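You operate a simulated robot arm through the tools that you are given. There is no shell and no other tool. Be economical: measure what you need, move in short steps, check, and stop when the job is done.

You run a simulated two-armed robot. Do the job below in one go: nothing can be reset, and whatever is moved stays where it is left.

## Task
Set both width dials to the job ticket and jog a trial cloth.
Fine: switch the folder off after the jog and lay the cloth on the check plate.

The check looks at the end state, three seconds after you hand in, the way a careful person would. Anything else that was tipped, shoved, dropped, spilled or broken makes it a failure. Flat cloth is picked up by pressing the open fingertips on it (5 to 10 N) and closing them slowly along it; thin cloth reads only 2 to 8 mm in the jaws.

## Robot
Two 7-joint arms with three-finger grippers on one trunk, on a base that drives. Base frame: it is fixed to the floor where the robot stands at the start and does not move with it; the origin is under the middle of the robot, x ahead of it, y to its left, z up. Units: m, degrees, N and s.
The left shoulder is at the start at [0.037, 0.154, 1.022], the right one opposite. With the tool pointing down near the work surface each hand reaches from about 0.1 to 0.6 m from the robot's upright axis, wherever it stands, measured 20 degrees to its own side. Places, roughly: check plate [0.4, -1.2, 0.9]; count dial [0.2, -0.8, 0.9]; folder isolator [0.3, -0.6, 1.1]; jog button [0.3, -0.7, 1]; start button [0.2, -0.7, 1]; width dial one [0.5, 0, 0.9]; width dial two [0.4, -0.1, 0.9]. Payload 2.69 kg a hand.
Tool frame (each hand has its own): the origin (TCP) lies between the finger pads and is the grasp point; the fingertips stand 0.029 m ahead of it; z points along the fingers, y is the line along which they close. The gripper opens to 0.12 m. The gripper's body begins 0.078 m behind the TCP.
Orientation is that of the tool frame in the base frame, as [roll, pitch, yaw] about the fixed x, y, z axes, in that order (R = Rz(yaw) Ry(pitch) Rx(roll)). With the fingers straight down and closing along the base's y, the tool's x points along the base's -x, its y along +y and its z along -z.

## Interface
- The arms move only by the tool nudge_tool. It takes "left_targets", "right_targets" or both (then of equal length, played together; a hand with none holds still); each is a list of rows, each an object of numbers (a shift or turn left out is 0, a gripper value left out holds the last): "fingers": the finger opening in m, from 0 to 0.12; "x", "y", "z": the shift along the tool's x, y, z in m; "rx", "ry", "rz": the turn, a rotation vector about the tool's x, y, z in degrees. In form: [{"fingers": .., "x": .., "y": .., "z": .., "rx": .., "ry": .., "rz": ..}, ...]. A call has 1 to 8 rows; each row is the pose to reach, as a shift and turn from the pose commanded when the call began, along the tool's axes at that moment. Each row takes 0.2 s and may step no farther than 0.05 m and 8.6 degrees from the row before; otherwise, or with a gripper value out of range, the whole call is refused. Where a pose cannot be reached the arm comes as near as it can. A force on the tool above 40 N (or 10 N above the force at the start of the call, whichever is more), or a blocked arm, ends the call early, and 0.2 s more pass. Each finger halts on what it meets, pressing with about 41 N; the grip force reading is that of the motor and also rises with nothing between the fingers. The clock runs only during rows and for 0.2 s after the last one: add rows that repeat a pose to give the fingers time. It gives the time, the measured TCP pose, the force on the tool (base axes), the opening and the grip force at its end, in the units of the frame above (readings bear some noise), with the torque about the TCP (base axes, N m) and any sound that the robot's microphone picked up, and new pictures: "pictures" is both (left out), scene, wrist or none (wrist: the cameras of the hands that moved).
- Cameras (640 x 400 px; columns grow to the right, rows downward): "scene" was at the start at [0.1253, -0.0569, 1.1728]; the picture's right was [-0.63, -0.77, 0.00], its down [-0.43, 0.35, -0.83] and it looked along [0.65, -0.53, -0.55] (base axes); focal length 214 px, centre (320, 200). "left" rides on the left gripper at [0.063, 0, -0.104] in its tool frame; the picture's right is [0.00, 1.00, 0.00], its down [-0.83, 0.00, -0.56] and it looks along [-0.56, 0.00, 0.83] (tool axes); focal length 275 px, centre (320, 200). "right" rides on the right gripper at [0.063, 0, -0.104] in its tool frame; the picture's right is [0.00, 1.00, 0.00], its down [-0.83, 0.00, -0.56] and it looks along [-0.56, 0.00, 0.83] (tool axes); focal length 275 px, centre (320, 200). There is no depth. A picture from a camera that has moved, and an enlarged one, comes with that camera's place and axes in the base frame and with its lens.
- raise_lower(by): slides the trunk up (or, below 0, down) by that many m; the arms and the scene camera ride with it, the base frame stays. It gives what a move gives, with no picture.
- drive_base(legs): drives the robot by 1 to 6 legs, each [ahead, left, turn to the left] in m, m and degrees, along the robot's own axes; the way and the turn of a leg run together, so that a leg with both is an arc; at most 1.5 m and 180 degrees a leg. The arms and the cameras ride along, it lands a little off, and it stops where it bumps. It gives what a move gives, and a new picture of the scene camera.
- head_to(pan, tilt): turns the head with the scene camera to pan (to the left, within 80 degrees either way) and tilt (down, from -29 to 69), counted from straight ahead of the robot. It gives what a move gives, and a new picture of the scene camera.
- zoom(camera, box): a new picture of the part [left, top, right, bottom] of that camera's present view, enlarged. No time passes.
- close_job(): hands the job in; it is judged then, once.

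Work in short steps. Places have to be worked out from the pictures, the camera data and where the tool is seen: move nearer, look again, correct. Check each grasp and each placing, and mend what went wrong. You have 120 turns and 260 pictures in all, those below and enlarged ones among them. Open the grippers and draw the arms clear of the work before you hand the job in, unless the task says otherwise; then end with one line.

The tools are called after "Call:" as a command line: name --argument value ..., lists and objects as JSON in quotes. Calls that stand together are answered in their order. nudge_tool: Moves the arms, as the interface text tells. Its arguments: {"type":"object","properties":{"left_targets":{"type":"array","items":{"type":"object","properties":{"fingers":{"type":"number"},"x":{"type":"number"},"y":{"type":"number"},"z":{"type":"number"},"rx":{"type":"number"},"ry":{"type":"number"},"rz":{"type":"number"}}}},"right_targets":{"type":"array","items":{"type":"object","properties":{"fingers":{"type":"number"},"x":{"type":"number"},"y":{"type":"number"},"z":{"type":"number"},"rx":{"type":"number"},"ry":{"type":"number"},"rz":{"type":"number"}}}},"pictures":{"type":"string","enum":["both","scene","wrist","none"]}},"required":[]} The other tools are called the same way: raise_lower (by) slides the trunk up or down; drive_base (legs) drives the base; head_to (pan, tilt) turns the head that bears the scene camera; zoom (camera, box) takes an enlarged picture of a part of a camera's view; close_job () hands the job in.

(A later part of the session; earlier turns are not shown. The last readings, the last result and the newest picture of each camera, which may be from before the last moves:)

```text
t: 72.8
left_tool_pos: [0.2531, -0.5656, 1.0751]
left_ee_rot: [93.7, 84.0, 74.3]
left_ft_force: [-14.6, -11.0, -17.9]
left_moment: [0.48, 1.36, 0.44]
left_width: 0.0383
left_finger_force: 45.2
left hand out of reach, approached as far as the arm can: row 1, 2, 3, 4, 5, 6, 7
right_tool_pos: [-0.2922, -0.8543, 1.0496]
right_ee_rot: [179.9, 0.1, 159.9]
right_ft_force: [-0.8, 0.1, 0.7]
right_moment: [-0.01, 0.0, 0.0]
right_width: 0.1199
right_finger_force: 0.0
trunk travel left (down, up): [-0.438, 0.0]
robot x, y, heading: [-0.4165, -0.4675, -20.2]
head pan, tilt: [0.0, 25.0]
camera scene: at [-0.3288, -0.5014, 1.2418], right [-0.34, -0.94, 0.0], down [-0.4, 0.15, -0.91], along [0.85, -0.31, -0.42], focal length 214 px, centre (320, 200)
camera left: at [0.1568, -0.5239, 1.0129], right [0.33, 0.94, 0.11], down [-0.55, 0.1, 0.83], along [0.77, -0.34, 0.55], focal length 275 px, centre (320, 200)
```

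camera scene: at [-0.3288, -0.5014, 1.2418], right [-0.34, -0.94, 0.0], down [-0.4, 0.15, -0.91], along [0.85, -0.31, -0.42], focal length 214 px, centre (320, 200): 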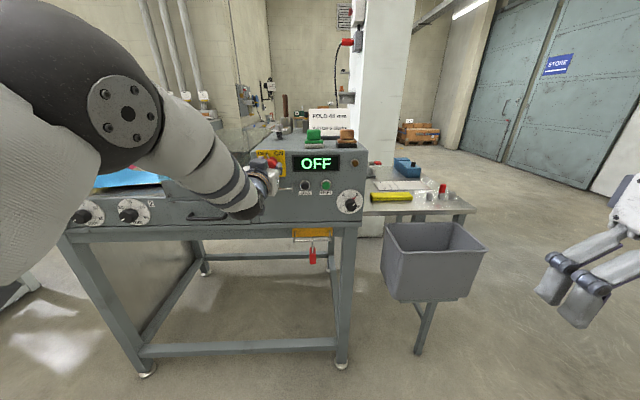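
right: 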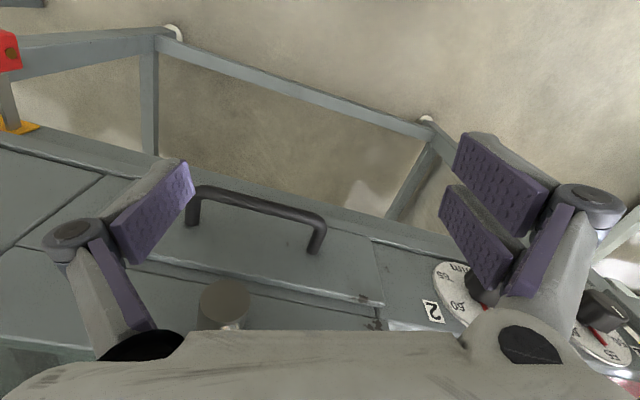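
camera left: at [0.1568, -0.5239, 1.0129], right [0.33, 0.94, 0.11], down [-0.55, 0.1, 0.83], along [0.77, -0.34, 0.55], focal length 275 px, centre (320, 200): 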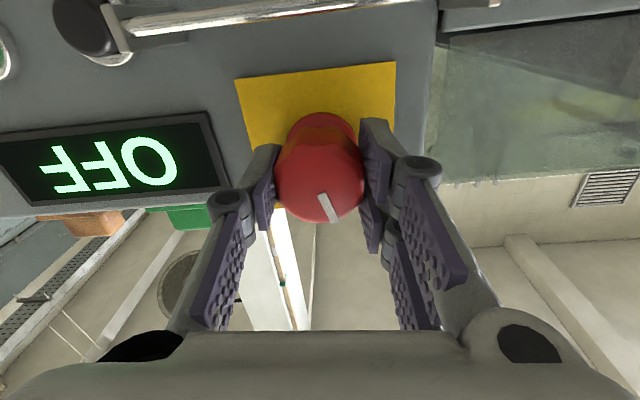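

The display reads OFF. I release, back off and check where the handle stands.

Call:
nudge_tool --left_targets '[{"fingers": 0.055}, {"fingers": 0.06}, {"z": -0.03}, {"z": -0.06}]' --pictures "wrist"

Call:
zoom --camera "left" --box '[220, 20, 420, 180]'

```text
t: 73.8
left_tool_pos: [0.1973, -0.5423, 1.0744]
left_ee_rot: [91.4, 84.0, 72.0]
left_ft_force: [0.5, 0.0, 0.0]
left_moment: [0.01, -0.01, -0.03]
left_width: 0.0602
left_finger_force: 0.1
right_tool_pos: [-0.2909, -0.8528, 1.0506]
right_ee_rot: [179.9, 0.0, 159.8]
right_ft_force: [-0.1, -0.4, -0.2]
right_moment: [-0.01, -0.01, 0.03]
right_width: 0.1198
right_finger_force: 0.0
trunk travel left (down, up): [-0.438, 0.0]
robot x, y, heading: [-0.4197, -0.469, -20.2]
head pan, tilt: [0.0, 25.0]
camera left: at [0.1001, -0.5016, 1.0121], right [0.33, 0.94, 0.11], down [-0.55, 0.1, 0.83], along [0.77, -0.33, 0.55], focal length 275 px, centre (320, 200)
```

left: 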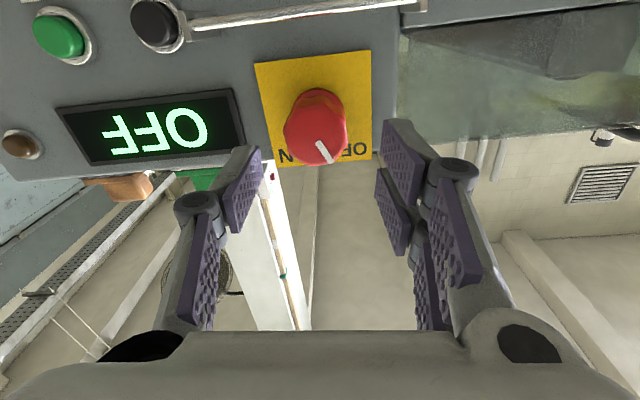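

```text
2.50 times, centred on (320, 100) of left
camera zoom: at [0.1001, -0.5016, 1.0121], right [0.33, 0.94, 0.11], down [-0.55, 0.1, 0.83], along [0.77, -0.33, 0.55], focal length 688 px, centre (320, 450)
```

zoom: 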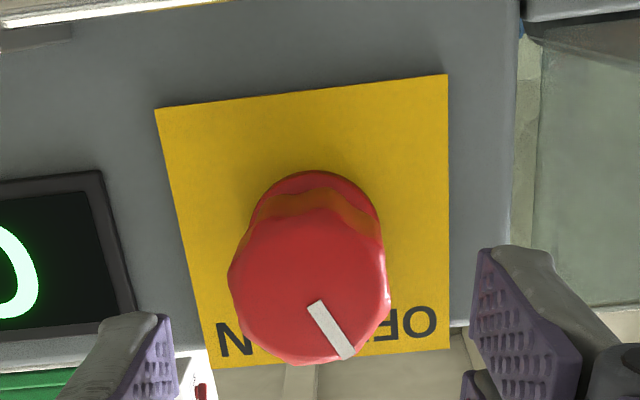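

The handle stands ~24° left of top, not yet quite pointing at OFF. I rotate the hand back, regrip and turn it the rest.

Call:
nudge_tool --left_targets '[{"rz": 8.5}, {"rz": 17}, {"rz": 25.5}, {"rz": 34}, {"rz": 34, "z": 0.03}, {"rz": 34, "z": 0.05}, {"rz": 34, "z": 0.059}]' --pictures "wrist"

```text
t: 75.4
left_tool_pos: [0.2555, -0.5641, 1.0732]
left_ee_rot: [90.4, 50.1, 70.9]
left_ft_force: [-3.0, -0.3, -2.0]
left_moment: [0.06, 0.08, -0.02]
left_width: 0.075
left_finger_force: 1.8
left hand out of reach, approached as far as the arm can: row 1, 2, 3, 4, 5, 6
right_tool_pos: [-0.2892, -0.8515, 1.0497]
right_ee_rot: [180.0, -0.2, 159.8]
right_ft_force: [0.5, -0.1, -0.1]
right_moment: [-0.04, 0.02, -0.01]
right_width: 0.1199
right_finger_force: 0.0
trunk travel left (down, up): [-0.438, 0.0]
robot x, y, heading: [-0.4175, -0.4653, -20.2]
head pan, tilt: [0.0, 25.0]
camera left: at [0.1705, -0.4901, 1.0253], right [0.26, 0.72, 0.65], down [-0.7, -0.32, 0.64], along [0.67, -0.62, 0.42], focal length 275 px, centre (320, 200)
```

left: 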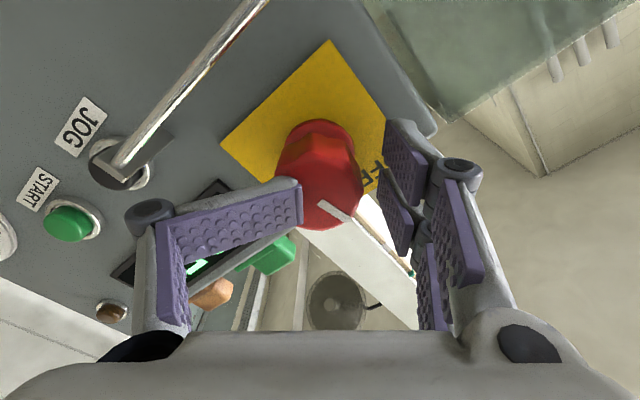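

The lower finger caught the knob front while sliding in. I back off and open wider to recentre.

Call:
nudge_tool --left_targets '[{"z": -0.03, "fingers": 0.08}, {"z": -0.05, "fingers": 0.08}, {"z": -0.05}]' --pictures "wrist"

```text
t: 76.2
left_tool_pos: [0.2342, -0.5574, 1.0862]
left_ee_rot: [90.2, 50.0, 70.8]
left_ft_force: [0.0, 0.2, -0.6]
left_moment: [-0.02, -0.04, 0.03]
left_width: 0.082
left_finger_force: 0.6
left hand out of reach, approached as far as the arm can: row 1, 2, 3
right_tool_pos: [-0.2912, -0.8525, 1.0504]
right_ee_rot: [-180.0, -0.1, 159.9]
right_ft_force: [0.4, 0.1, 0.2]
right_moment: [0.01, 0.01, -0.02]
right_width: 0.1202
right_finger_force: 0.0
trunk travel left (down, up): [-0.438, 0.0]
robot x, y, heading: [-0.4151, -0.4659, -19.9]
head pan, tilt: [0.0, 25.0]
camera left: at [0.1495, -0.4838, 1.0385], right [0.26, 0.72, 0.65], down [-0.7, -0.32, 0.64], along [0.67, -0.62, 0.42], focal length 275 px, centre (320, 200)
```

left: 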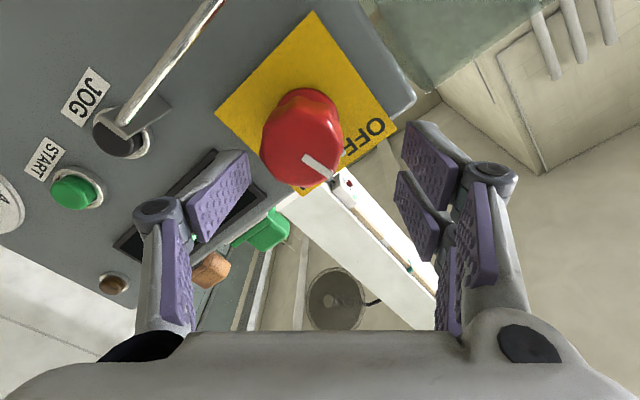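

The arm is only exactly reachable near the knob itself, so I go in again with the fingers wide open, then close.

Call:
nudge_tool --left_targets '[{"fingers": 0.11}, {"z": 0.02, "fingers": 0.11}, {"z": 0.035}, {"z": 0.045}, {"z": 0.05}, {"z": 0.05}]' --pictures "wrist"

```text
t: 77.6
left_tool_pos: [0.2786, -0.5753, 1.086]
left_ee_rot: [90.4, 50.1, 70.6]
left_ft_force: [0.3, -0.4, -0.4]
left_moment: [-0.02, 0.0, -0.01]
left_width: 0.1101
left_finger_force: 0.0
right_tool_pos: [-0.2911, -0.8518, 1.0498]
right_ee_rot: [-180.0, -0.1, 159.9]
right_ft_force: [1.0, -1.0, 0.5]
right_moment: [0.04, 0.0, -0.03]
right_width: 0.1202
right_finger_force: 0.1
trunk travel left (down, up): [-0.438, 0.0]
robot x, y, heading: [-0.4196, -0.4646, -19.8]
head pan, tilt: [0.0, 25.0]
camera left: at [0.1945, -0.5017, 1.0385], right [0.26, 0.72, 0.65], down [-0.7, -0.32, 0.64], along [0.66, -0.62, 0.42], focal length 275 px, centre (320, 200)
```

left: 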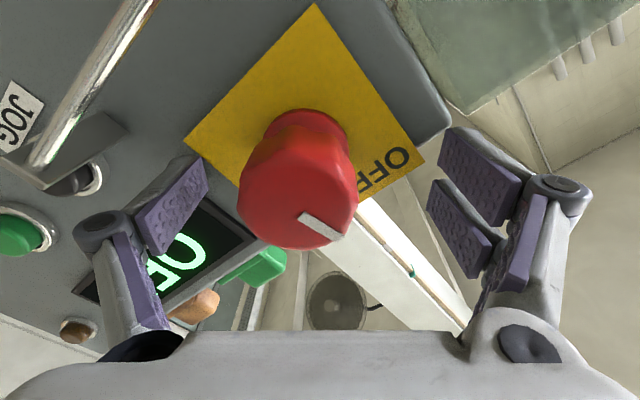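

I'm 1.2 cm too high and 2 cm deep; I correct that.

Call:
nudge_tool --left_targets '[{"x": 0.0, "y": 0.0, "z": -0.012}, {"x": 0.005, "y": -0.004, "z": -0.022}, {"x": 0.0092, "y": -0.0077, "z": -0.026}, {"x": 0.0092, "y": -0.0077, "z": -0.026, "fingers": 0.08}]' --pictures "wrist"

```text
t: 78.6
left_tool_pos: [0.2553, -0.5666, 1.0751]
left_ee_rot: [90.3, 49.9, 70.6]
left_ft_force: [0.0, -0.5, 0.3]
left_moment: [0.0, -0.01, 0.02]
left_width: 0.08
left_finger_force: 0.1
right_tool_pos: [-0.29, -0.8532, 1.0504]
right_ee_rot: [-180.0, 0.0, 159.9]
right_ft_force: [1.4, -0.8, 0.1]
right_moment: [-0.02, 0.01, -0.02]
right_width: 0.1201
right_finger_force: 0.1
trunk travel left (down, up): [-0.438, 0.0]
robot x, y, heading: [-0.42, -0.4684, -20.3]
head pan, tilt: [0.0, 25.0]
camera left: at [0.1701, -0.4931, 1.0273], right [0.26, 0.72, 0.65], down [-0.7, -0.32, 0.64], along [0.66, -0.62, 0.42], focal length 275 px, centre (320, 200)
```

left: 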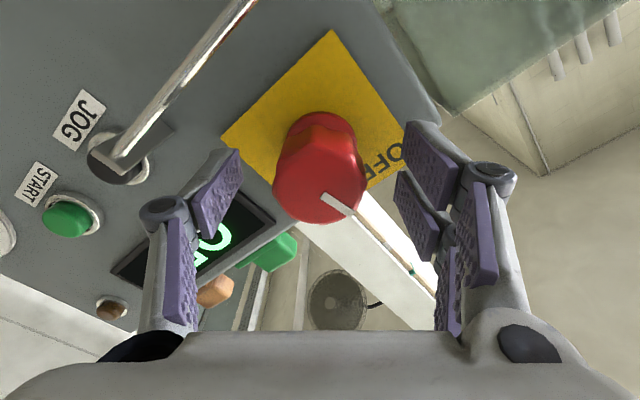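

Centred around the knob now. I close and then turn another 24°.

Call:
nudge_tool --left_targets '[{"fingers": 0.065}, {"fingers": 0.055}, {"fingers": 0.047}, {"fingers": 0.04}, {"fingers": 0.03}, {"fingers": 0.03}]' --pictures "none"

Call:
nudge_tool --left_targets '[{"rz": -5}, {"rz": -10}, {"rz": -15}, {"rz": -20}, {"rz": -24}]' --pictures "wrist"

```text
t: 80.0
left_tool_pos: [0.2552, -0.5662, 1.0748]
left_ee_rot: [90.2, 50.0, 70.5]
left_ft_force: [-0.5, -0.1, -1.5]
left_moment: [-0.14, -0.37, 0.46]
left_width: 0.0383
left_finger_force: 45.5
right_tool_pos: [-0.2903, -0.8515, 1.0506]
right_ee_rot: [180.0, 0.1, 159.9]
right_ft_force: [0.1, 0.5, 0.1]
right_moment: [-0.02, 0.02, 0.02]
right_width: 0.1201
right_finger_force: 0.1
trunk travel left (down, up): [-0.438, 0.0]
robot x, y, heading: [-0.4159, -0.4673, -19.9]
head pan, tilt: [0.0, 25.0]
```

```text
t: 81.2
left_tool_pos: [0.2563, -0.5662, 1.0744]
left_ee_rot: [90.4, 74.1, 70.7]
left_ft_force: [9.1, -1.0, 2.5]
left_moment: [-0.25, -1.09, 0.41]
left_width: 0.038
left_finger_force: 45.0
right_tool_pos: [-0.2912, -0.853, 1.0504]
right_ee_rot: [-180.0, -0.1, 159.9]
right_ft_force: [0.1, 0.3, 0.5]
right_moment: [-0.01, 0.02, 0.0]
right_width: 0.1201
right_finger_force: 0.0
trunk travel left (down, up): [-0.438, 0.0]
robot x, y, heading: [-0.4187, -0.4678, -20.0]
head pan, tilt: [0.0, 25.0]
camera left: at [0.1625, -0.5146, 1.0148], right [0.32, 0.9, 0.28], down [-0.6, -0.03, 0.8], along [0.73, -0.43, 0.53], focal length 275 px, centre (320, 200)
```

left: 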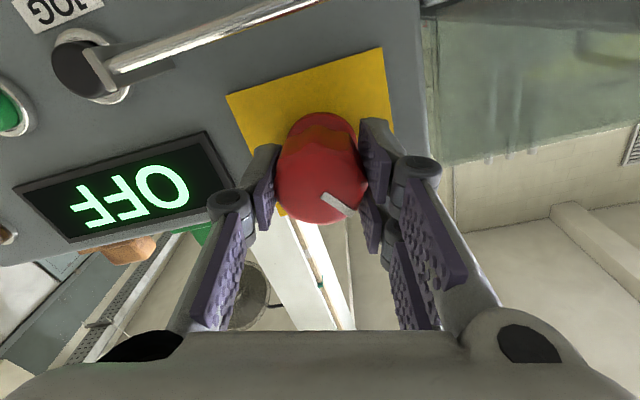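

The handle now stands ~44° left, at OFF. I release and retreat straight back.

Call:
nudge_tool --left_targets '[{"fingers": 0.06}, {"fingers": 0.08}, {"fingers": 0.08, "z": -0.03}, {"z": -0.06}, {"z": -0.08}]' --pictures "wrist"

Call:
zoom --camera "left" --box '[220, 20, 420, 180]'

```text
t: 82.4
left_tool_pos: [0.1787, -0.5398, 1.0755]
left_ee_rot: [90.5, 74.0, 70.8]
left_ft_force: [-1.5, -1.0, -0.9]
left_moment: [-0.04, -0.02, 0.01]
left_width: 0.0799
left_finger_force: 0.0
right_tool_pos: [-0.2901, -0.8523, 1.0516]
right_ee_rot: [180.0, 0.0, 159.9]
right_ft_force: [0.2, 0.6, -0.9]
right_moment: [0.01, -0.02, 0.02]
right_width: 0.1199
right_finger_force: 0.0
trunk travel left (down, up): [-0.438, 0.0]
robot x, y, heading: [-0.4163, -0.4664, -20.1]
head pan, tilt: [0.0, 25.0]
camera left: at [0.0862, -0.4878, 1.0143], right [0.32, 0.9, 0.28], down [-0.6, -0.03, 0.8], along [0.73, -0.43, 0.53], focal length 275 px, centre (320, 200)
```

left: 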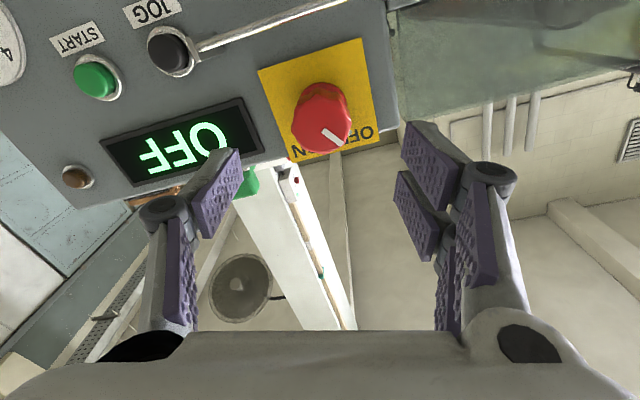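

```text
2.50 times, centred on (320, 100) of left
camera zoom: at [0.0862, -0.4878, 1.0143], right [0.32, 0.9, 0.28], down [-0.6, -0.03, 0.8], along [0.73, -0.43, 0.53], focal length 688 px, centre (320, 450)
```

zoom: 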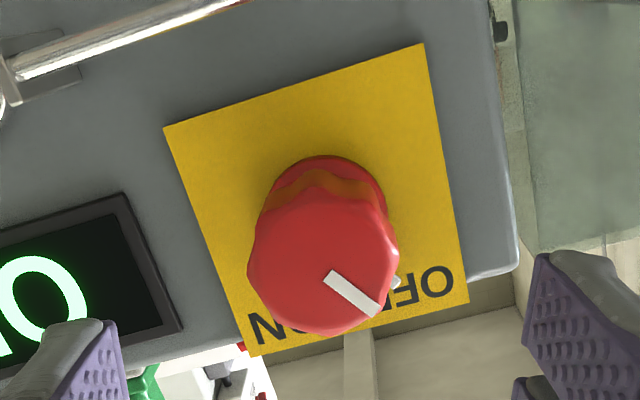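

OFF confirmed. Now I tuck the left arm: level the wrist roll and pull back.

Call:
drive_base --legs '[[-0.2, 0, 0]]'

Call:
nudge_tool --left_targets '[{"z": -0.02, "rz": -8}, {"z": -0.04, "rz": -15}, {"z": -0.06, "rz": -15}]' --pictures "none"

Call:
nudge_tool --left_targets '[{"ry": 8, "y": 0.02}, {"ry": 16, "y": 0.04}, {"ry": 24, "y": 0.06}, {"ry": 32, "y": 0.08}, {"ry": 40, "y": 0.1}, {"ry": 48, "y": 0.12}, {"ry": 56, "y": 0.14, "z": -0.02}, {"ry": 64, "y": 0.16, "z": -0.03}]' --pictures "none"

Call:
head_to --pan -30 --tilt 60

```text
t: 84.0
left_tool_pos: [-0.0114, -0.4694, 1.0757]
left_ee_rot: [90.8, 74.0, 71.1]
left_ft_force: [0.4, 0.4, -0.5]
left_moment: [0.02, -0.02, -0.04]
left_width: 0.0799
left_finger_force: 0.0
right_tool_pos: [-0.48, -0.7831, 1.0504]
right_ee_rot: [179.9, 0.0, 160.1]
right_ft_force: [0.2, -0.6, -0.2]
right_moment: [-0.01, -0.03, 0.0]
right_width: 0.1199
right_finger_force: 0.1
trunk travel left (down, up): [-0.438, 0.0]
robot x, y, heading: [-0.6085, -0.3958, -19.8]
head pan, tilt: [0.0, 25.0]
camera scene: at [-0.5184, -0.4299, 1.2417], right [-0.34, -0.94, 0.0], down [-0.4, 0.14, -0.91], along [0.85, -0.31, -0.42], focal length 214 px, centre (320, 200)
```

scene: 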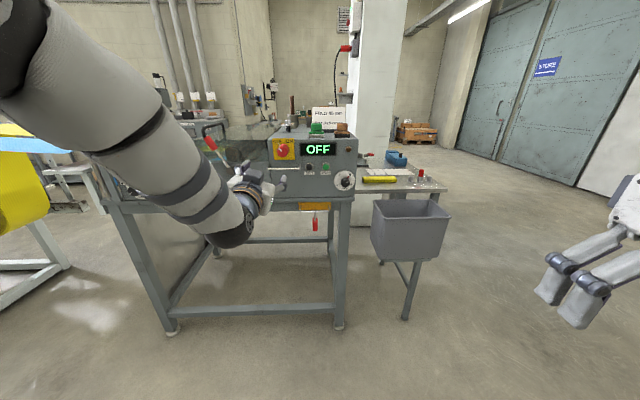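

```text
t: 84.8
left_tool_pos: [-0.0674, -0.4486, 1.0756]
left_ee_rot: [102.5, 89.2, 82.9]
left_ft_force: [0.7, 0.0, 0.2]
left_moment: [0.02, -0.01, -0.01]
left_width: 0.0798
left_finger_force: 0.0
right_tool_pos: [-0.4801, -0.7821, 1.0517]
right_ee_rot: [-180.0, 0.0, 160.1]
right_ft_force: [0.2, -0.5, -0.7]
right_moment: [-0.03, -0.04, 0.03]
right_width: 0.1201
right_finger_force: 0.0
trunk travel left (down, up): [-0.438, 0.0]
robot x, y, heading: [-0.6083, -0.4004, -20.0]
head pan, tilt: [0.0, 25.0]
```

```text
t: 86.6
left_tool_pos: [-0.0406, -0.2879, 1.0778]
left_ee_rot: [179.0, 25.5, 160.0]
left_ft_force: [-0.6, -0.1, -0.5]
left_moment: [0.01, 0.03, -0.01]
left_width: 0.0801
left_finger_force: 0.1
left hand out of reach, approached as far as the arm can: row 5
right_tool_pos: [-0.4788, -0.7814, 1.0503]
right_ee_rot: [-180.0, -0.1, 160.1]
right_ft_force: [-0.3, 0.0, -0.4]
right_moment: [-0.01, -0.02, 0.0]
right_width: 0.1198
right_finger_force: 0.0
trunk travel left (down, up): [-0.438, 0.0]
robot x, y, heading: [-0.6065, -0.3961, -19.7]
head pan, tilt: [0.0, 25.0]
```

```text
t: 87.6
left_tool_pos: [-0.0413, -0.2879, 1.0775]
left_ee_rot: [178.9, 25.8, 160.0]
left_ft_force: [-0.4, 0.6, -0.3]
left_moment: [0.03, -0.01, -0.03]
left_width: 0.0802
left_finger_force: 0.0
right_tool_pos: [-0.4786, -0.7836, 1.0508]
right_ee_rot: [-179.9, 0.1, 160.0]
right_ft_force: [0.5, 0.0, -0.7]
right_moment: [-0.01, 0.02, -0.01]
right_width: 0.1202
right_finger_force: 0.0
trunk travel left (down, up): [-0.438, 0.0]
robot x, y, heading: [-0.6041, -0.3954, -20.1]
head pan, tilt: [-30.0, 60.0]
camera scene: at [-0.5615, -0.4497, 1.1917], right [-0.77, -0.64, 0.0], down [-0.56, 0.66, -0.5], along [0.32, -0.38, -0.87], focal length 214 px, centre (320, 200)
```

scene: 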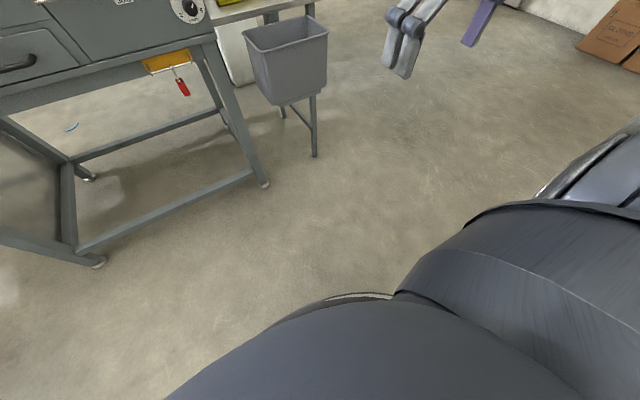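

The left hand still reaches forward; I pull it back close to the body so it will clear the cabinet.

Call:
nudge_tool --left_targets '[{"x": 0.04, "z": -0.019, "ry": 4.2}, {"x": 0.08, "z": -0.038, "ry": 8.4}, {"x": 0.12, "z": -0.057, "ry": 12.6}, {"x": 0.16, "z": -0.076, "ry": 16.8}, {"x": 0.2, "z": -0.095, "ry": 21}, {"x": 0.24, "z": -0.114, "ry": 25}]' --pictures "none"

Call:
head_to --pan -20 --tilt 45

```text
t: 89.0
left_tool_pos: [-0.2911, -0.2016, 1.0767]
left_ee_rot: [179.0, 0.8, 160.5]
left_ft_force: [-0.7, 0.6, -0.4]
left_moment: [0.0, -0.05, 0.02]
left_width: 0.0803
left_finger_force: 0.0
right_tool_pos: [-0.4795, -0.7826, 1.0497]
right_ee_rot: [-180.0, 0.0, 160.1]
right_ft_force: [0.5, -0.4, 0.0]
right_moment: [-0.03, -0.04, 0.0]
right_width: 0.1198
right_finger_force: 0.0
trunk travel left (down, up): [-0.438, 0.0]
robot x, y, heading: [-0.6072, -0.3972, -19.8]
head pan, tilt: [-30.0, 60.0]
```

```text
t: 89.8
left_tool_pos: [-0.2896, -0.2023, 1.0762]
left_ee_rot: [179.0, 0.7, 160.5]
left_ft_force: [0.2, -0.1, 0.0]
left_moment: [0.04, -0.05, 0.03]
left_width: 0.08
left_finger_force: 0.0
right_tool_pos: [-0.4808, -0.782, 1.0501]
right_ee_rot: [-180.0, 0.1, 160.2]
right_ft_force: [0.0, 0.5, 0.0]
right_moment: [-0.01, -0.01, 0.04]
right_width: 0.1204
right_finger_force: 0.0
trunk travel left (down, up): [-0.438, 0.0]
robot x, y, heading: [-0.6074, -0.3963, -20.0]
head pan, tilt: [-20.0, 45.0]
camera scene: at [-0.5421, -0.4509, 1.211], right [-0.64, -0.77, 0.0], down [-0.54, 0.45, -0.71], along [0.54, -0.45, -0.71], focal length 214 px, centre (320, 200)
```

scene: 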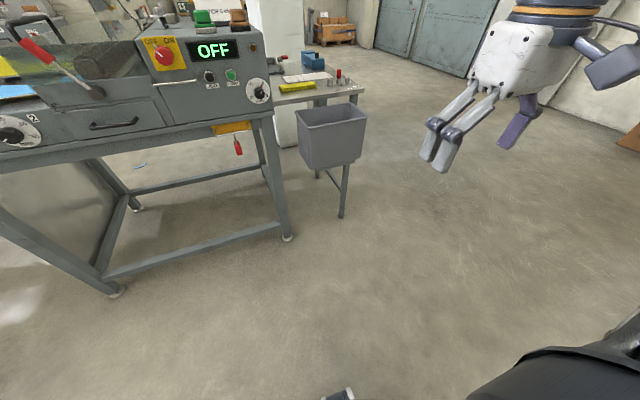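

I drive right 0.27 and forward 0.45 to stand in front of the bin and bench.

Call:
drive_base --legs '[[0, -0.27, 0], [0.45, 0, 0]]'

```text
t: 94.8
left_tool_pos: [0.0442, -0.61, 1.0761]
left_ee_rot: [179.0, 0.8, 160.9]
left_ft_force: [-0.3, -0.1, -0.3]
left_moment: [0.05, 0.02, 0.03]
left_width: 0.08
left_finger_force: 0.1
right_tool_pos: [-0.1416, -1.1924, 1.05]
right_ee_rot: [-180.0, 0.0, 160.5]
right_ft_force: [-0.2, 0.3, -0.4]
right_moment: [0.02, 0.01, -0.01]
right_width: 0.1203
right_finger_force: 0.1
trunk travel left (down, up): [-0.438, 0.0]
robot x, y, heading: [-0.273, -0.8084, -19.5]
head pan, tilt: [-20.0, 45.0]
camera scene: at [-0.2063, -0.8607, 1.2111], right [-0.64, -0.77, 0.0], down [-0.55, 0.45, -0.71], along [0.55, -0.45, -0.71], focal length 214 px, centre (320, 200)
```

scene: 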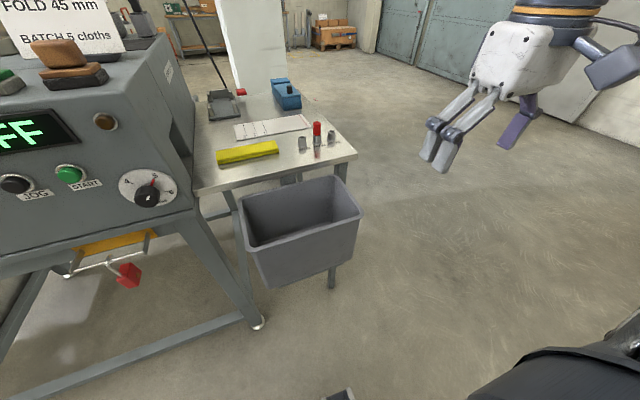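

I zoom to locate cloth and plate precisely.

Call:
zoom --camera "scene" --box '[190, 70, 370, 190]'

Call:
head_to --pan 0 --tilt 40

Call:
zoom --camera "scene" --box '[240, 60, 500, 240]'

```text
3.33 times, centred on (280, 130) of scene
camera zoom: at [-0.2063, -0.8607, 1.2111], right [-0.64, -0.77, 0.0], down [-0.55, 0.45, -0.71], along [0.55, -0.45, -0.71], focal length 715 px, centre (453, 433)
```

zoom: 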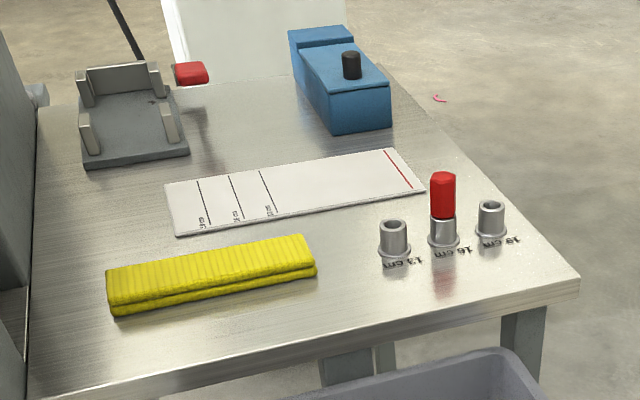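

```text
t: 95.7
left_tool_pos: [0.0442, -0.6096, 1.0762]
left_ee_rot: [178.9, 0.8, 160.9]
left_ft_force: [-0.4, -0.2, -0.2]
left_moment: [-0.02, 0.01, 0.02]
left_width: 0.0801
left_finger_force: 0.1
right_tool_pos: [-0.1417, -1.1924, 1.0502]
right_ee_rot: [180.0, 0.0, 160.5]
right_ft_force: [-0.7, 0.7, 0.9]
right_moment: [0.01, 0.02, 0.0]
right_width: 0.1201
right_finger_force: 0.1
trunk travel left (down, up): [-0.438, 0.0]
robot x, y, heading: [-0.2722, -0.8082, -19.6]
head pan, tilt: [0.0, 40.0]
camera scene: at [-0.1893, -0.8373, 1.2183], right [-0.33, -0.94, 0.0], down [-0.61, 0.22, -0.77], along [0.72, -0.26, -0.64], focal length 214 px, centre (320, 200)
```

scene: 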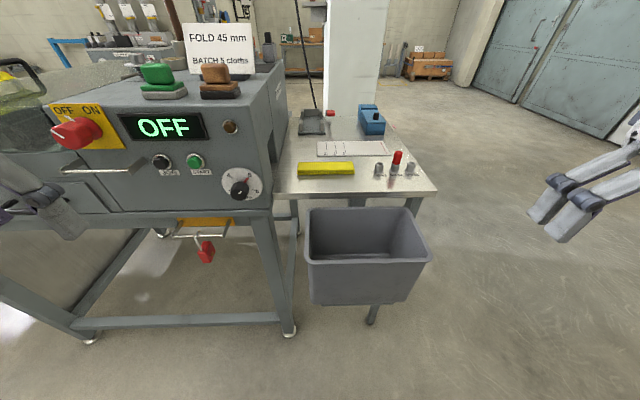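

```text
2.22 times, centred on (370, 150) of scene
camera zoom: at [-0.1893, -0.8373, 1.2183], right [-0.33, -0.94, 0.0], down [-0.61, 0.22, -0.77], along [0.72, -0.26, -0.64], focal length 477 px, centre (209, 311)
```

zoom: 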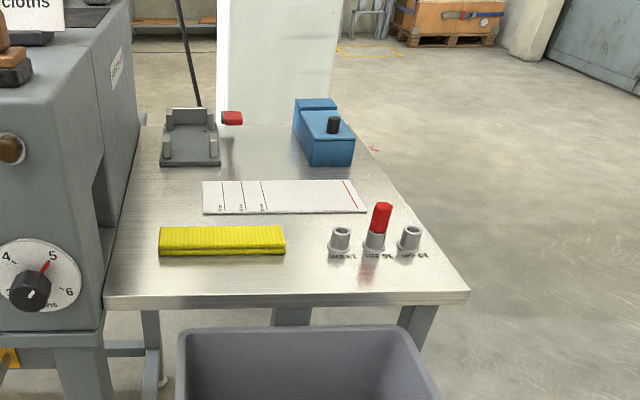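

Bench top z≈0.893; cloth centre ≈ (forward 0.635, lateral -0.859), plate centre ≈ (0.768, -0.95). I drive forward 0.15 for reach.

Call:
drive_base --legs '[[0.08, 0, 0], [0.07, 0, 0]]'

```text
t: 97.3
left_tool_pos: [0.1839, -0.6603, 1.076]
left_ee_rot: [179.1, 0.8, 160.9]
left_ft_force: [0.5, -0.5, -0.3]
left_moment: [0.02, 0.01, 0.02]
left_width: 0.0801
left_finger_force: 0.1
right_tool_pos: [-0.0001, -1.2402, 1.05]
right_ee_rot: [180.0, 0.1, 160.5]
right_ft_force: [0.4, -0.4, -0.7]
right_moment: [0.02, 0.02, -0.01]
right_width: 0.12
right_finger_force: 0.0
trunk travel left (down, up): [-0.438, 0.0]
robot x, y, heading: [-0.1306, -0.8561, -19.3]
head pan, tilt: [0.0, 40.0]
camera scene: at [-0.0485, -0.887, 1.2183], right [-0.33, -0.94, 0.0], down [-0.61, 0.21, -0.77], along [0.72, -0.26, -0.64], focal length 214 px, centre (320, 200)
```

scene: 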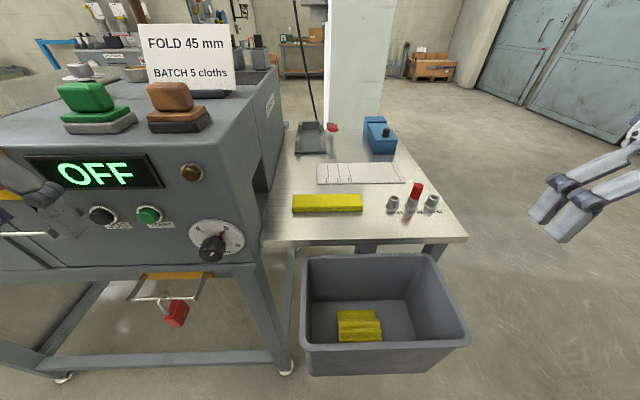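

No bumps. I bring the right hand above the cloth while rotating it so the fingers close across the cloth's width.

Call:
nudge_tool --right_targets '[{"x": -0.025, "y": 0.038, "rz": -8.4}, {"x": -0.05, "y": 0.076, "rz": -16.8}, {"x": -0.075, "y": 0.114, "rz": -25.2}, {"x": -0.1, "y": 0.152, "rz": -33.6}, {"x": -0.125, "y": 0.19, "rz": -42}, {"x": -0.15, "y": 0.228, "rz": -50.4}, {"x": -0.175, "y": 0.266, "rz": -58.8}, {"x": -0.202, "y": 0.303, "rz": -67.2}]' --pictures "none"

Call:
nudge_tool --right_targets '[{"rz": -8}, {"rz": -16}, {"rz": -23}, {"rz": -23}]' --pictures "both"

```text
t: 99.1
left_tool_pos: [0.1833, -0.6596, 1.0755]
left_ee_rot: [179.1, 0.7, 160.8]
left_ft_force: [-0.4, 0.5, 0.3]
left_moment: [-0.01, 0.0, 0.02]
left_width: 0.0798
left_finger_force: 0.0
right_tool_pos: [0.2935, -1.0243, 1.0485]
right_ee_rot: [179.9, -0.1, -132.1]
right_ft_force: [0.5, 0.2, -0.6]
right_moment: [-0.04, 0.02, -0.02]
right_width: 0.1203
right_finger_force: 0.0
trunk travel left (down, up): [-0.438, 0.0]
robot x, y, heading: [-0.1305, -0.8548, -19.6]
head pan, tilt: [0.0, 40.0]
```

```text
t: 100.1
left_tool_pos: [0.1836, -0.6597, 1.0752]
left_ee_rot: [179.0, 0.8, 160.9]
left_ft_force: [-0.4, 0.0, -0.5]
left_moment: [0.0, -0.01, 0.03]
left_width: 0.0799
left_finger_force: 0.0
right_tool_pos: [0.2916, -1.0251, 1.0495]
right_ee_rot: [-180.0, 0.1, -109.2]
right_ft_force: [0.2, -0.7, -0.2]
right_moment: [-0.02, 0.02, 0.02]
right_width: 0.1201
right_finger_force: 0.0
trunk travel left (down, up): [-0.438, 0.0]
robot x, y, heading: [-0.1308, -0.8567, -19.4]
head pan, tilt: [0.0, 40.0]
camera scene: at [-0.0493, -0.8867, 1.2184], right [-0.33, -0.94, 0.0], down [-0.61, 0.21, -0.77], along [0.72, -0.26, -0.64], focal length 214 px, centre (320, 200)
camera right: at [0.2711, -1.0835, 1.1544], right [-0.95, 0.32, 0.0], down [0.27, 0.79, 0.56], along [0.18, 0.53, -0.83], focal length 275 px, centre (320, 200)
```

scene: 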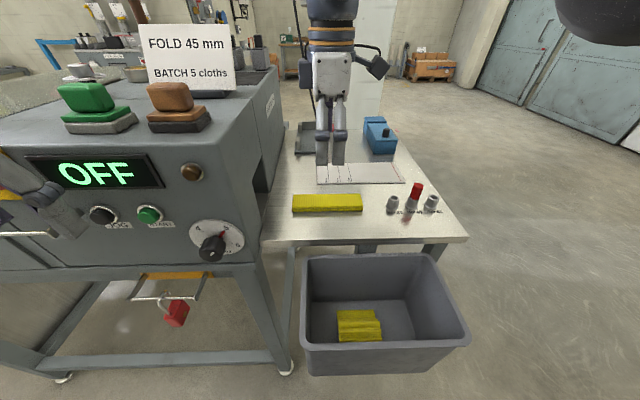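
right: 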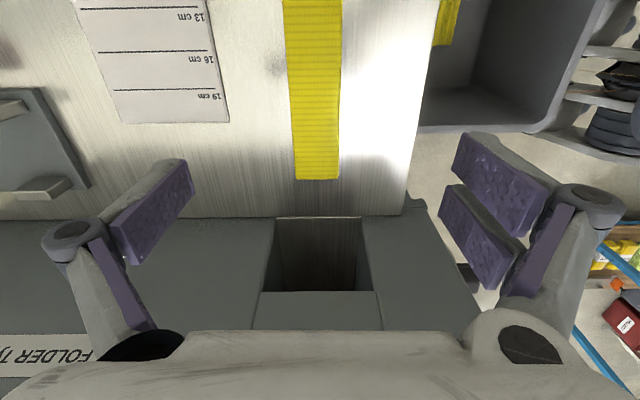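

The hand is centred over the cloth (45 mm wide). The plate is a length gauge: 13/16/19 cm lines from a red datum line. I descend with the fingers at 0.09.

Call:
nudge_tool --right_targets '[{"z": 0.04, "fingers": 0.09}, {"z": 0.08}, {"z": 0.105}]' --pictures "both"

```text
t: 100.9
left_tool_pos: [0.1845, -0.6588, 1.0756]
left_ee_rot: [179.1, 0.9, 160.8]
left_ft_force: [-0.7, 0.0, 0.2]
left_moment: [0.0, -0.01, -0.04]
left_width: 0.08
left_finger_force: 0.0
right_tool_pos: [0.2914, -1.0237, 0.9435]
right_ee_rot: [-180.0, 0.0, -109.3]
right_ft_force: [-0.1, -0.1, 0.5]
right_moment: [0.0, -0.02, -0.03]
right_width: 0.0898
right_finger_force: 0.0
trunk travel left (down, up): [-0.438, 0.0]
robot x, y, heading: [-0.1327, -0.857, -19.5]
head pan, tilt: [0.0, 40.0]
camera scene: at [-0.0491, -0.8867, 1.2183], right [-0.33, -0.94, 0.0], down [-0.61, 0.21, -0.77], along [0.72, -0.26, -0.64], focal length 214 px, centre (320, 200)
camera right: at [0.2713, -1.083, 1.0482], right [-0.95, 0.33, 0.0], down [0.27, 0.79, 0.56], along [0.18, 0.53, -0.83], focal length 275 px, centre (320, 200)
```

scene: 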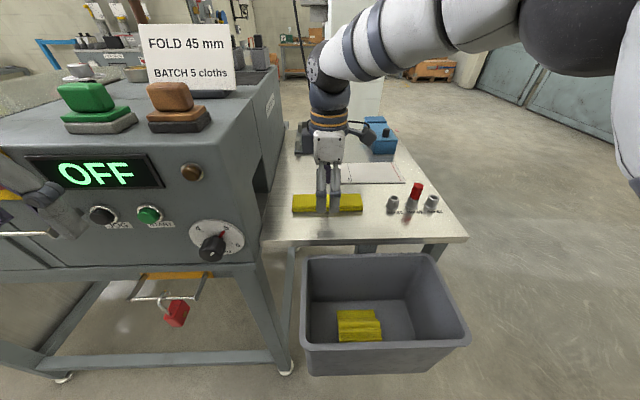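
right: 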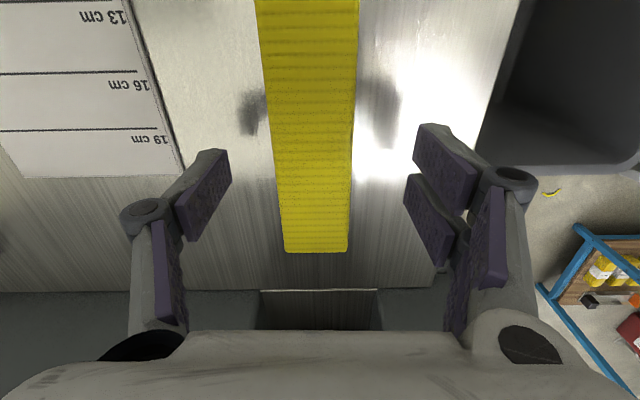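

Fingers straddle the cloth. I lower ~1.3 cm to near the bench top and close slowly.

Call:
nudge_tool --right_targets '[{"y": -0.003, "z": 0.008}, {"y": -0.003, "z": 0.013}, {"y": -0.003, "z": 0.013, "fingers": 0.07}, {"y": -0.003, "z": 0.013, "fingers": 0.058}, {"y": -0.003, "z": 0.013, "fingers": 0.05}, {"y": -0.003, "z": 0.013, "fingers": 0.045}]' --pictures "wrist"

```text
t: 102.3
left_tool_pos: [0.1835, -0.6594, 1.0767]
left_ee_rot: [179.0, 0.8, 160.9]
left_ft_force: [-0.2, 0.3, -0.1]
left_moment: [0.01, 0.0, 0.02]
left_width: 0.08
left_finger_force: 0.0
right_tool_pos: [0.2932, -1.0242, 0.9323]
right_ee_rot: [179.9, 0.0, -109.3]
right_ft_force: [-1.1, -0.1, 2.3]
right_moment: [-0.01, -0.04, 0.1]
right_width: 0.0539
right_finger_force: 40.9
trunk travel left (down, up): [-0.438, 0.0]
robot x, y, heading: [-0.13, -0.8593, -19.6]
head pan, tilt: [0.0, 40.0]
camera right: at [0.2726, -1.0838, 1.0371], right [-0.95, 0.33, 0.0], down [0.27, 0.79, 0.56], along [0.18, 0.53, -0.83], focal length 275 px, centre (320, 200)
```

right: 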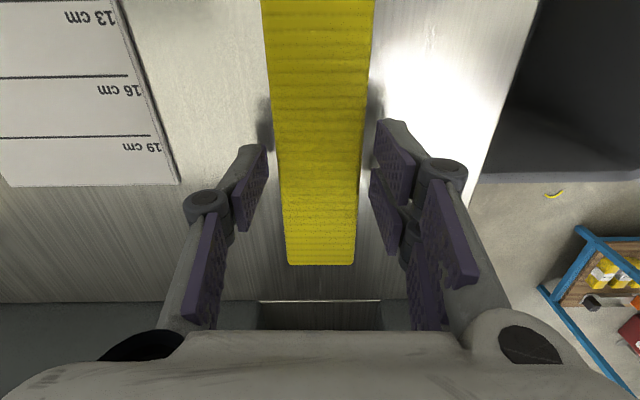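

The fingers stopped at 0.054 with 41 N — gripping the cloth. I lift 2 cm and check.

Call:
nudge_tool --right_targets '[{"fingers": 0.035}, {"fingers": 0.035, "z": -0.01}, {"z": -0.025}, {"z": -0.04}]' --pictures "both"

```text
t: 103.3
left_tool_pos: [0.1841, -0.6589, 1.0755]
left_ee_rot: [179.0, 0.8, 160.9]
left_ft_force: [-1.2, 0.2, -1.3]
left_moment: [0.02, -0.05, 0.0]
left_width: 0.0802
left_finger_force: 0.0
right_tool_pos: [0.2926, -1.0241, 0.9726]
right_ee_rot: [180.0, 0.0, -109.3]
right_ft_force: [-0.1, -0.1, 0.9]
right_moment: [0.01, 0.01, 0.0]
right_width: 0.0531
right_finger_force: 40.7
trunk travel left (down, up): [-0.438, 0.0]
robot x, y, heading: [-0.1354, -0.8556, -19.6]
head pan, tilt: [0.0, 40.0]
camera scene: at [-0.0494, -0.8866, 1.2184], right [-0.33, -0.94, 0.0], down [-0.61, 0.21, -0.77], along [0.72, -0.26, -0.64], focal length 214 px, centre (320, 200)
camera right: at [0.272, -1.084, 1.0769], right [-0.95, 0.33, 0.0], down [0.27, 0.79, 0.56], along [0.18, 0.53, -0.83], focal length 275 px, centre (320, 200)
```

scene: 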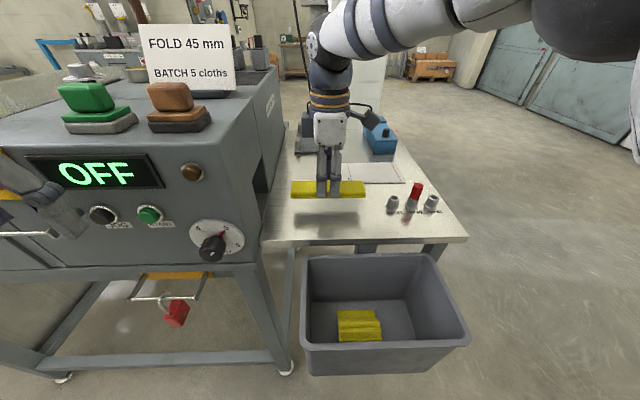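
right: 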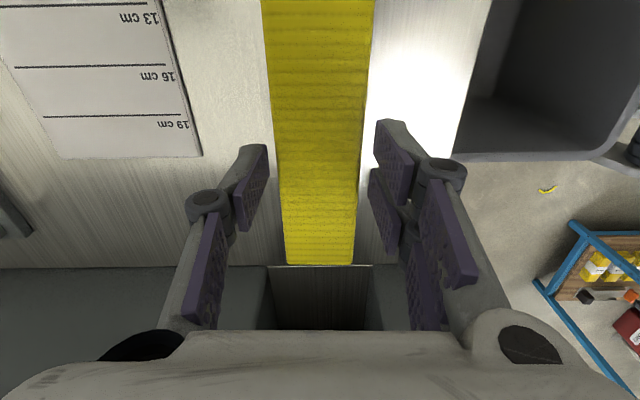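

Cloth is held level. I carry it forward 0.136, then right 0.10 over the plate (clear of the pegs).

Call:
nudge_tool --right_targets '[{"y": -0.035}, {"y": -0.07}, {"y": -0.105}, {"y": -0.136}, {"y": -0.136, "x": 0.035}, {"y": -0.136, "x": 0.07}, {"y": -0.136, "x": 0.1}, {"y": -0.136, "x": 0.1}]' --pictures "both"

Call:
zoom --camera "scene" --box '[260, 100, 480, 260]'

```text
t: 105.1
left_tool_pos: [0.183, -0.6617, 1.0765]
left_ee_rot: [178.9, 0.6, 160.9]
left_ft_force: [0.2, -0.3, -0.4]
left_moment: [-0.01, 0.04, -0.01]
left_width: 0.0797
left_finger_force: 0.1
right_tool_pos: [0.3365, -1.1692, 0.9644]
right_ee_rot: [-180.0, 0.1, -109.3]
right_ft_force: [-0.3, -0.7, -0.5]
right_moment: [0.08, -0.01, -0.03]
right_width: 0.0349
right_finger_force: 0.0
right hand out of reach, approached as far as the arm can: row 2, 3, 4, 5, 6, 7, 8
trunk travel left (down, up): [-0.438, 0.0]
robot x, y, heading: [-0.1333, -0.8597, -19.7]
head pan, tilt: [0.0, 40.0]
camera scene: at [-0.0493, -0.8887, 1.2182], right [-0.33, -0.94, 0.0], down [-0.61, 0.22, -0.77], along [0.72, -0.25, -0.64], focal length 214 px, centre (320, 200)
camera right: at [0.3162, -1.229, 1.0682], right [-0.95, 0.33, 0.0], down [0.27, 0.79, 0.56], along [0.18, 0.53, -0.83], focal length 275 px, centre (320, 200)
```

scene: 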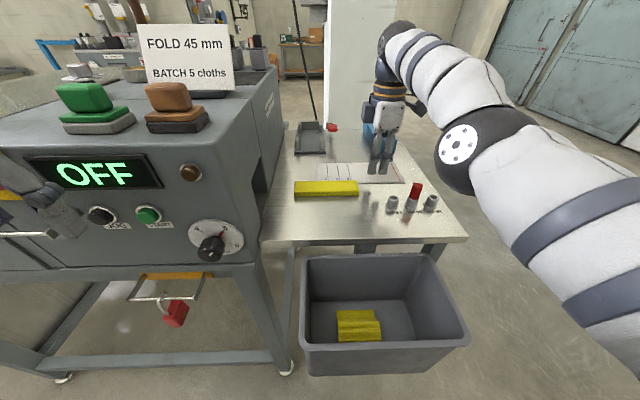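
right: 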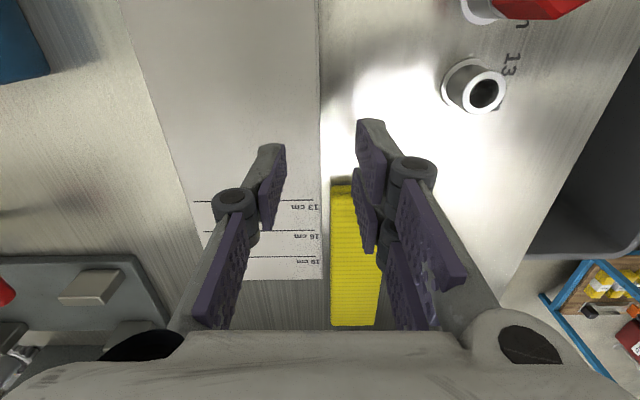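

```text
2.50 times, centred on (370, 180) of scene
camera zoom: at [-0.0493, -0.8887, 1.2182], right [-0.33, -0.94, 0.0], down [-0.61, 0.22, -0.77], along [0.72, -0.25, -0.64], focal length 536 px, centre (195, 250)
```

zoom: 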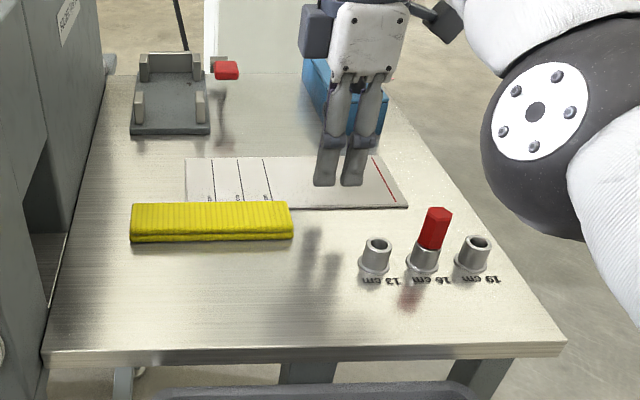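

The cloth slipped (shallow grip) and dropped flat, a bit forward on the bench, and the arm ran out of reach. Raising the trunk had also moved the shoulders back, so I lift the hand clear and lower the trunk again.

Call:
nudge_tool --right_targets '[{"z": -0.04, "y": 0.02, "fingers": 0.09}, {"z": -0.08, "y": 0.04}, {"z": -0.1, "y": 0.05}]' --pictures "none"

Call:
raise_lower --by -0.05

Call:
head_to --pan 0 --tilt 40

Call:
zoom --camera "scene" --box '[240, 80, 460, 240]'

```text
t: 105.9
left_tool_pos: [0.1822, -0.6592, 1.0764]
left_ee_rot: [179.0, 0.8, 160.9]
left_ft_force: [0.0, -0.3, 0.2]
left_moment: [0.01, 0.03, 0.01]
left_width: 0.08
left_finger_force: 0.0
right_tool_pos: [0.3043, -1.1549, 1.0711]
right_ee_rot: [179.7, -0.1, -109.3]
right_ft_force: [-0.2, 0.1, 0.2]
right_moment: [0.0, 0.04, 0.05]
right_width: 0.0899
right_finger_force: 0.0
right hand out of reach, approached as far as the arm can: row 1, 2, 3
trunk travel left (down, up): [-0.438, 0.0]
robot x, y, heading: [-0.1298, -0.8583, -19.6]
head pan, tilt: [0.0, 40.0]
```

```text
t: 106.8
left_tool_pos: [0.1844, -0.6615, 1.0254]
left_ee_rot: [179.0, 0.7, 160.9]
left_ft_force: [0.5, -0.3, -0.3]
left_moment: [-0.01, 0.02, 0.02]
left_width: 0.08
left_finger_force: 0.0
right_tool_pos: [0.3284, -1.1632, 0.9131]
right_ee_rot: [167.8, -0.1, -109.3]
right_ft_force: [2.1, -1.1, 4.3]
right_moment: [-0.11, -0.21, -0.03]
right_width: 0.0978
right_finger_force: 2.2
trunk travel left (down, up): [-0.388, 0.05]
robot x, y, heading: [-0.131, -0.8577, -19.6]
head pan, tilt: [0.0, 40.0]
```

```text
t: 107.4
left_tool_pos: [0.1837, -0.6592, 1.0256]
left_ee_rot: [179.0, 0.7, 160.8]
left_ft_force: [0.6, -0.6, -0.2]
left_moment: [0.01, 0.0, 0.02]
left_width: 0.08
left_finger_force: 0.0
right_tool_pos: [0.3267, -1.1616, 0.9151]
right_ee_rot: [168.1, -0.1, -109.3]
right_ft_force: [0.4, -0.7, 3.5]
right_moment: [-0.07, -0.09, -0.03]
right_width: 0.0957
right_finger_force: 1.4
trunk travel left (down, up): [-0.388, 0.05]
robot x, y, heading: [-0.1351, -0.8556, -19.4]
head pan, tilt: [0.0, 40.0]
camera scene: at [0.0009, -0.9045, 1.163], right [-0.33, -0.94, 0.0], down [-0.61, 0.21, -0.77], along [0.72, -0.26, -0.64], focal length 214 px, centre (320, 200)
```

scene: 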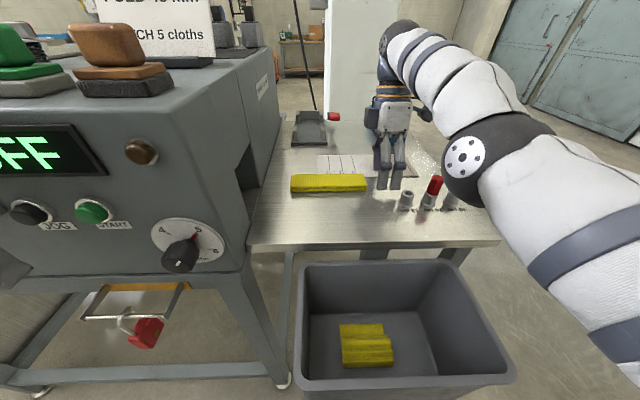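

```text
2.50 times, centred on (350, 160) of scene
camera zoom: at [0.0009, -0.9045, 1.163], right [-0.33, -0.94, 0.0], down [-0.61, 0.21, -0.77], along [0.72, -0.26, -0.64], focal length 536 px, centre (245, 300)
```

zoom: 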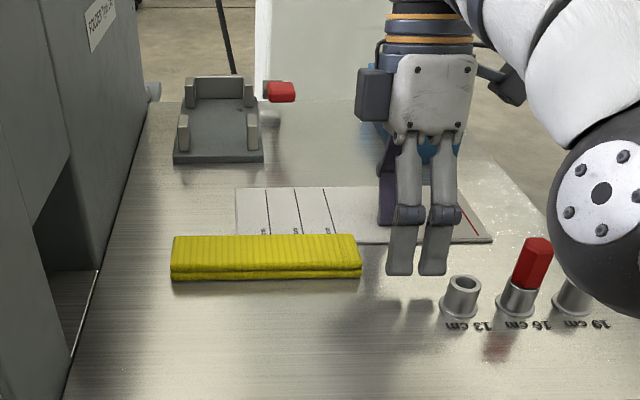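

The hand came down and touches the plate lightly. I lift it straight away, straighten it and bring it back over the cloth side.

Call:
nudge_tool --right_targets '[{"z": -0.03}, {"z": -0.06, "rx": 6, "y": 0.015}, {"z": -0.09, "rx": 12, "y": 0.03}, {"z": -0.09, "rx": 12, "y": 0.06}]' --pictures "both"

```text
t: 108.4
left_tool_pos: [0.1835, -0.6596, 1.0251]
left_ee_rot: [178.9, 0.8, 160.8]
left_ft_force: [-0.2, 0.0, -0.4]
left_moment: [0.01, 0.03, 0.01]
left_width: 0.0796
left_finger_force: 0.1
right_tool_pos: [0.3356, -1.1572, 1.0295]
right_ee_rot: [-179.9, 0.0, -109.3]
right_ft_force: [-1.0, 0.1, -0.1]
right_moment: [0.02, -0.05, 0.04]
right_width: 0.09
right_finger_force: 0.0
right hand out of reach, approached as far as the arm can: row 1, 2, 3, 4
trunk travel left (down, up): [-0.388, 0.05]
robot x, y, heading: [-0.1344, -0.8602, -19.7]
head pan, tilt: [0.0, 40.0]
camera scene: at [0.0011, -0.9045, 1.1629], right [-0.33, -0.94, 0.0], down [-0.61, 0.21, -0.77], along [0.72, -0.26, -0.64], focal length 214 px, centre (320, 200)
camera right: at [0.3153, -1.2167, 1.1338], right [-0.95, 0.33, 0.0], down [0.27, 0.79, 0.56], along [0.18, 0.53, -0.83], focal length 275 px, centre (320, 200)
```

scene: 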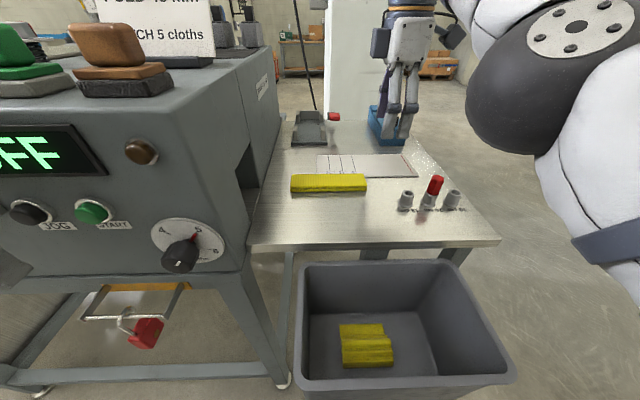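
right: 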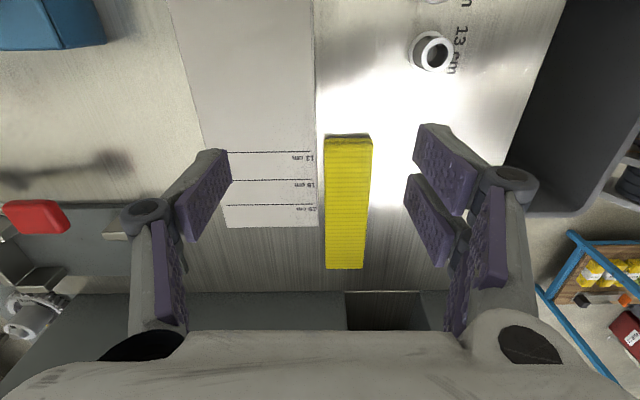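

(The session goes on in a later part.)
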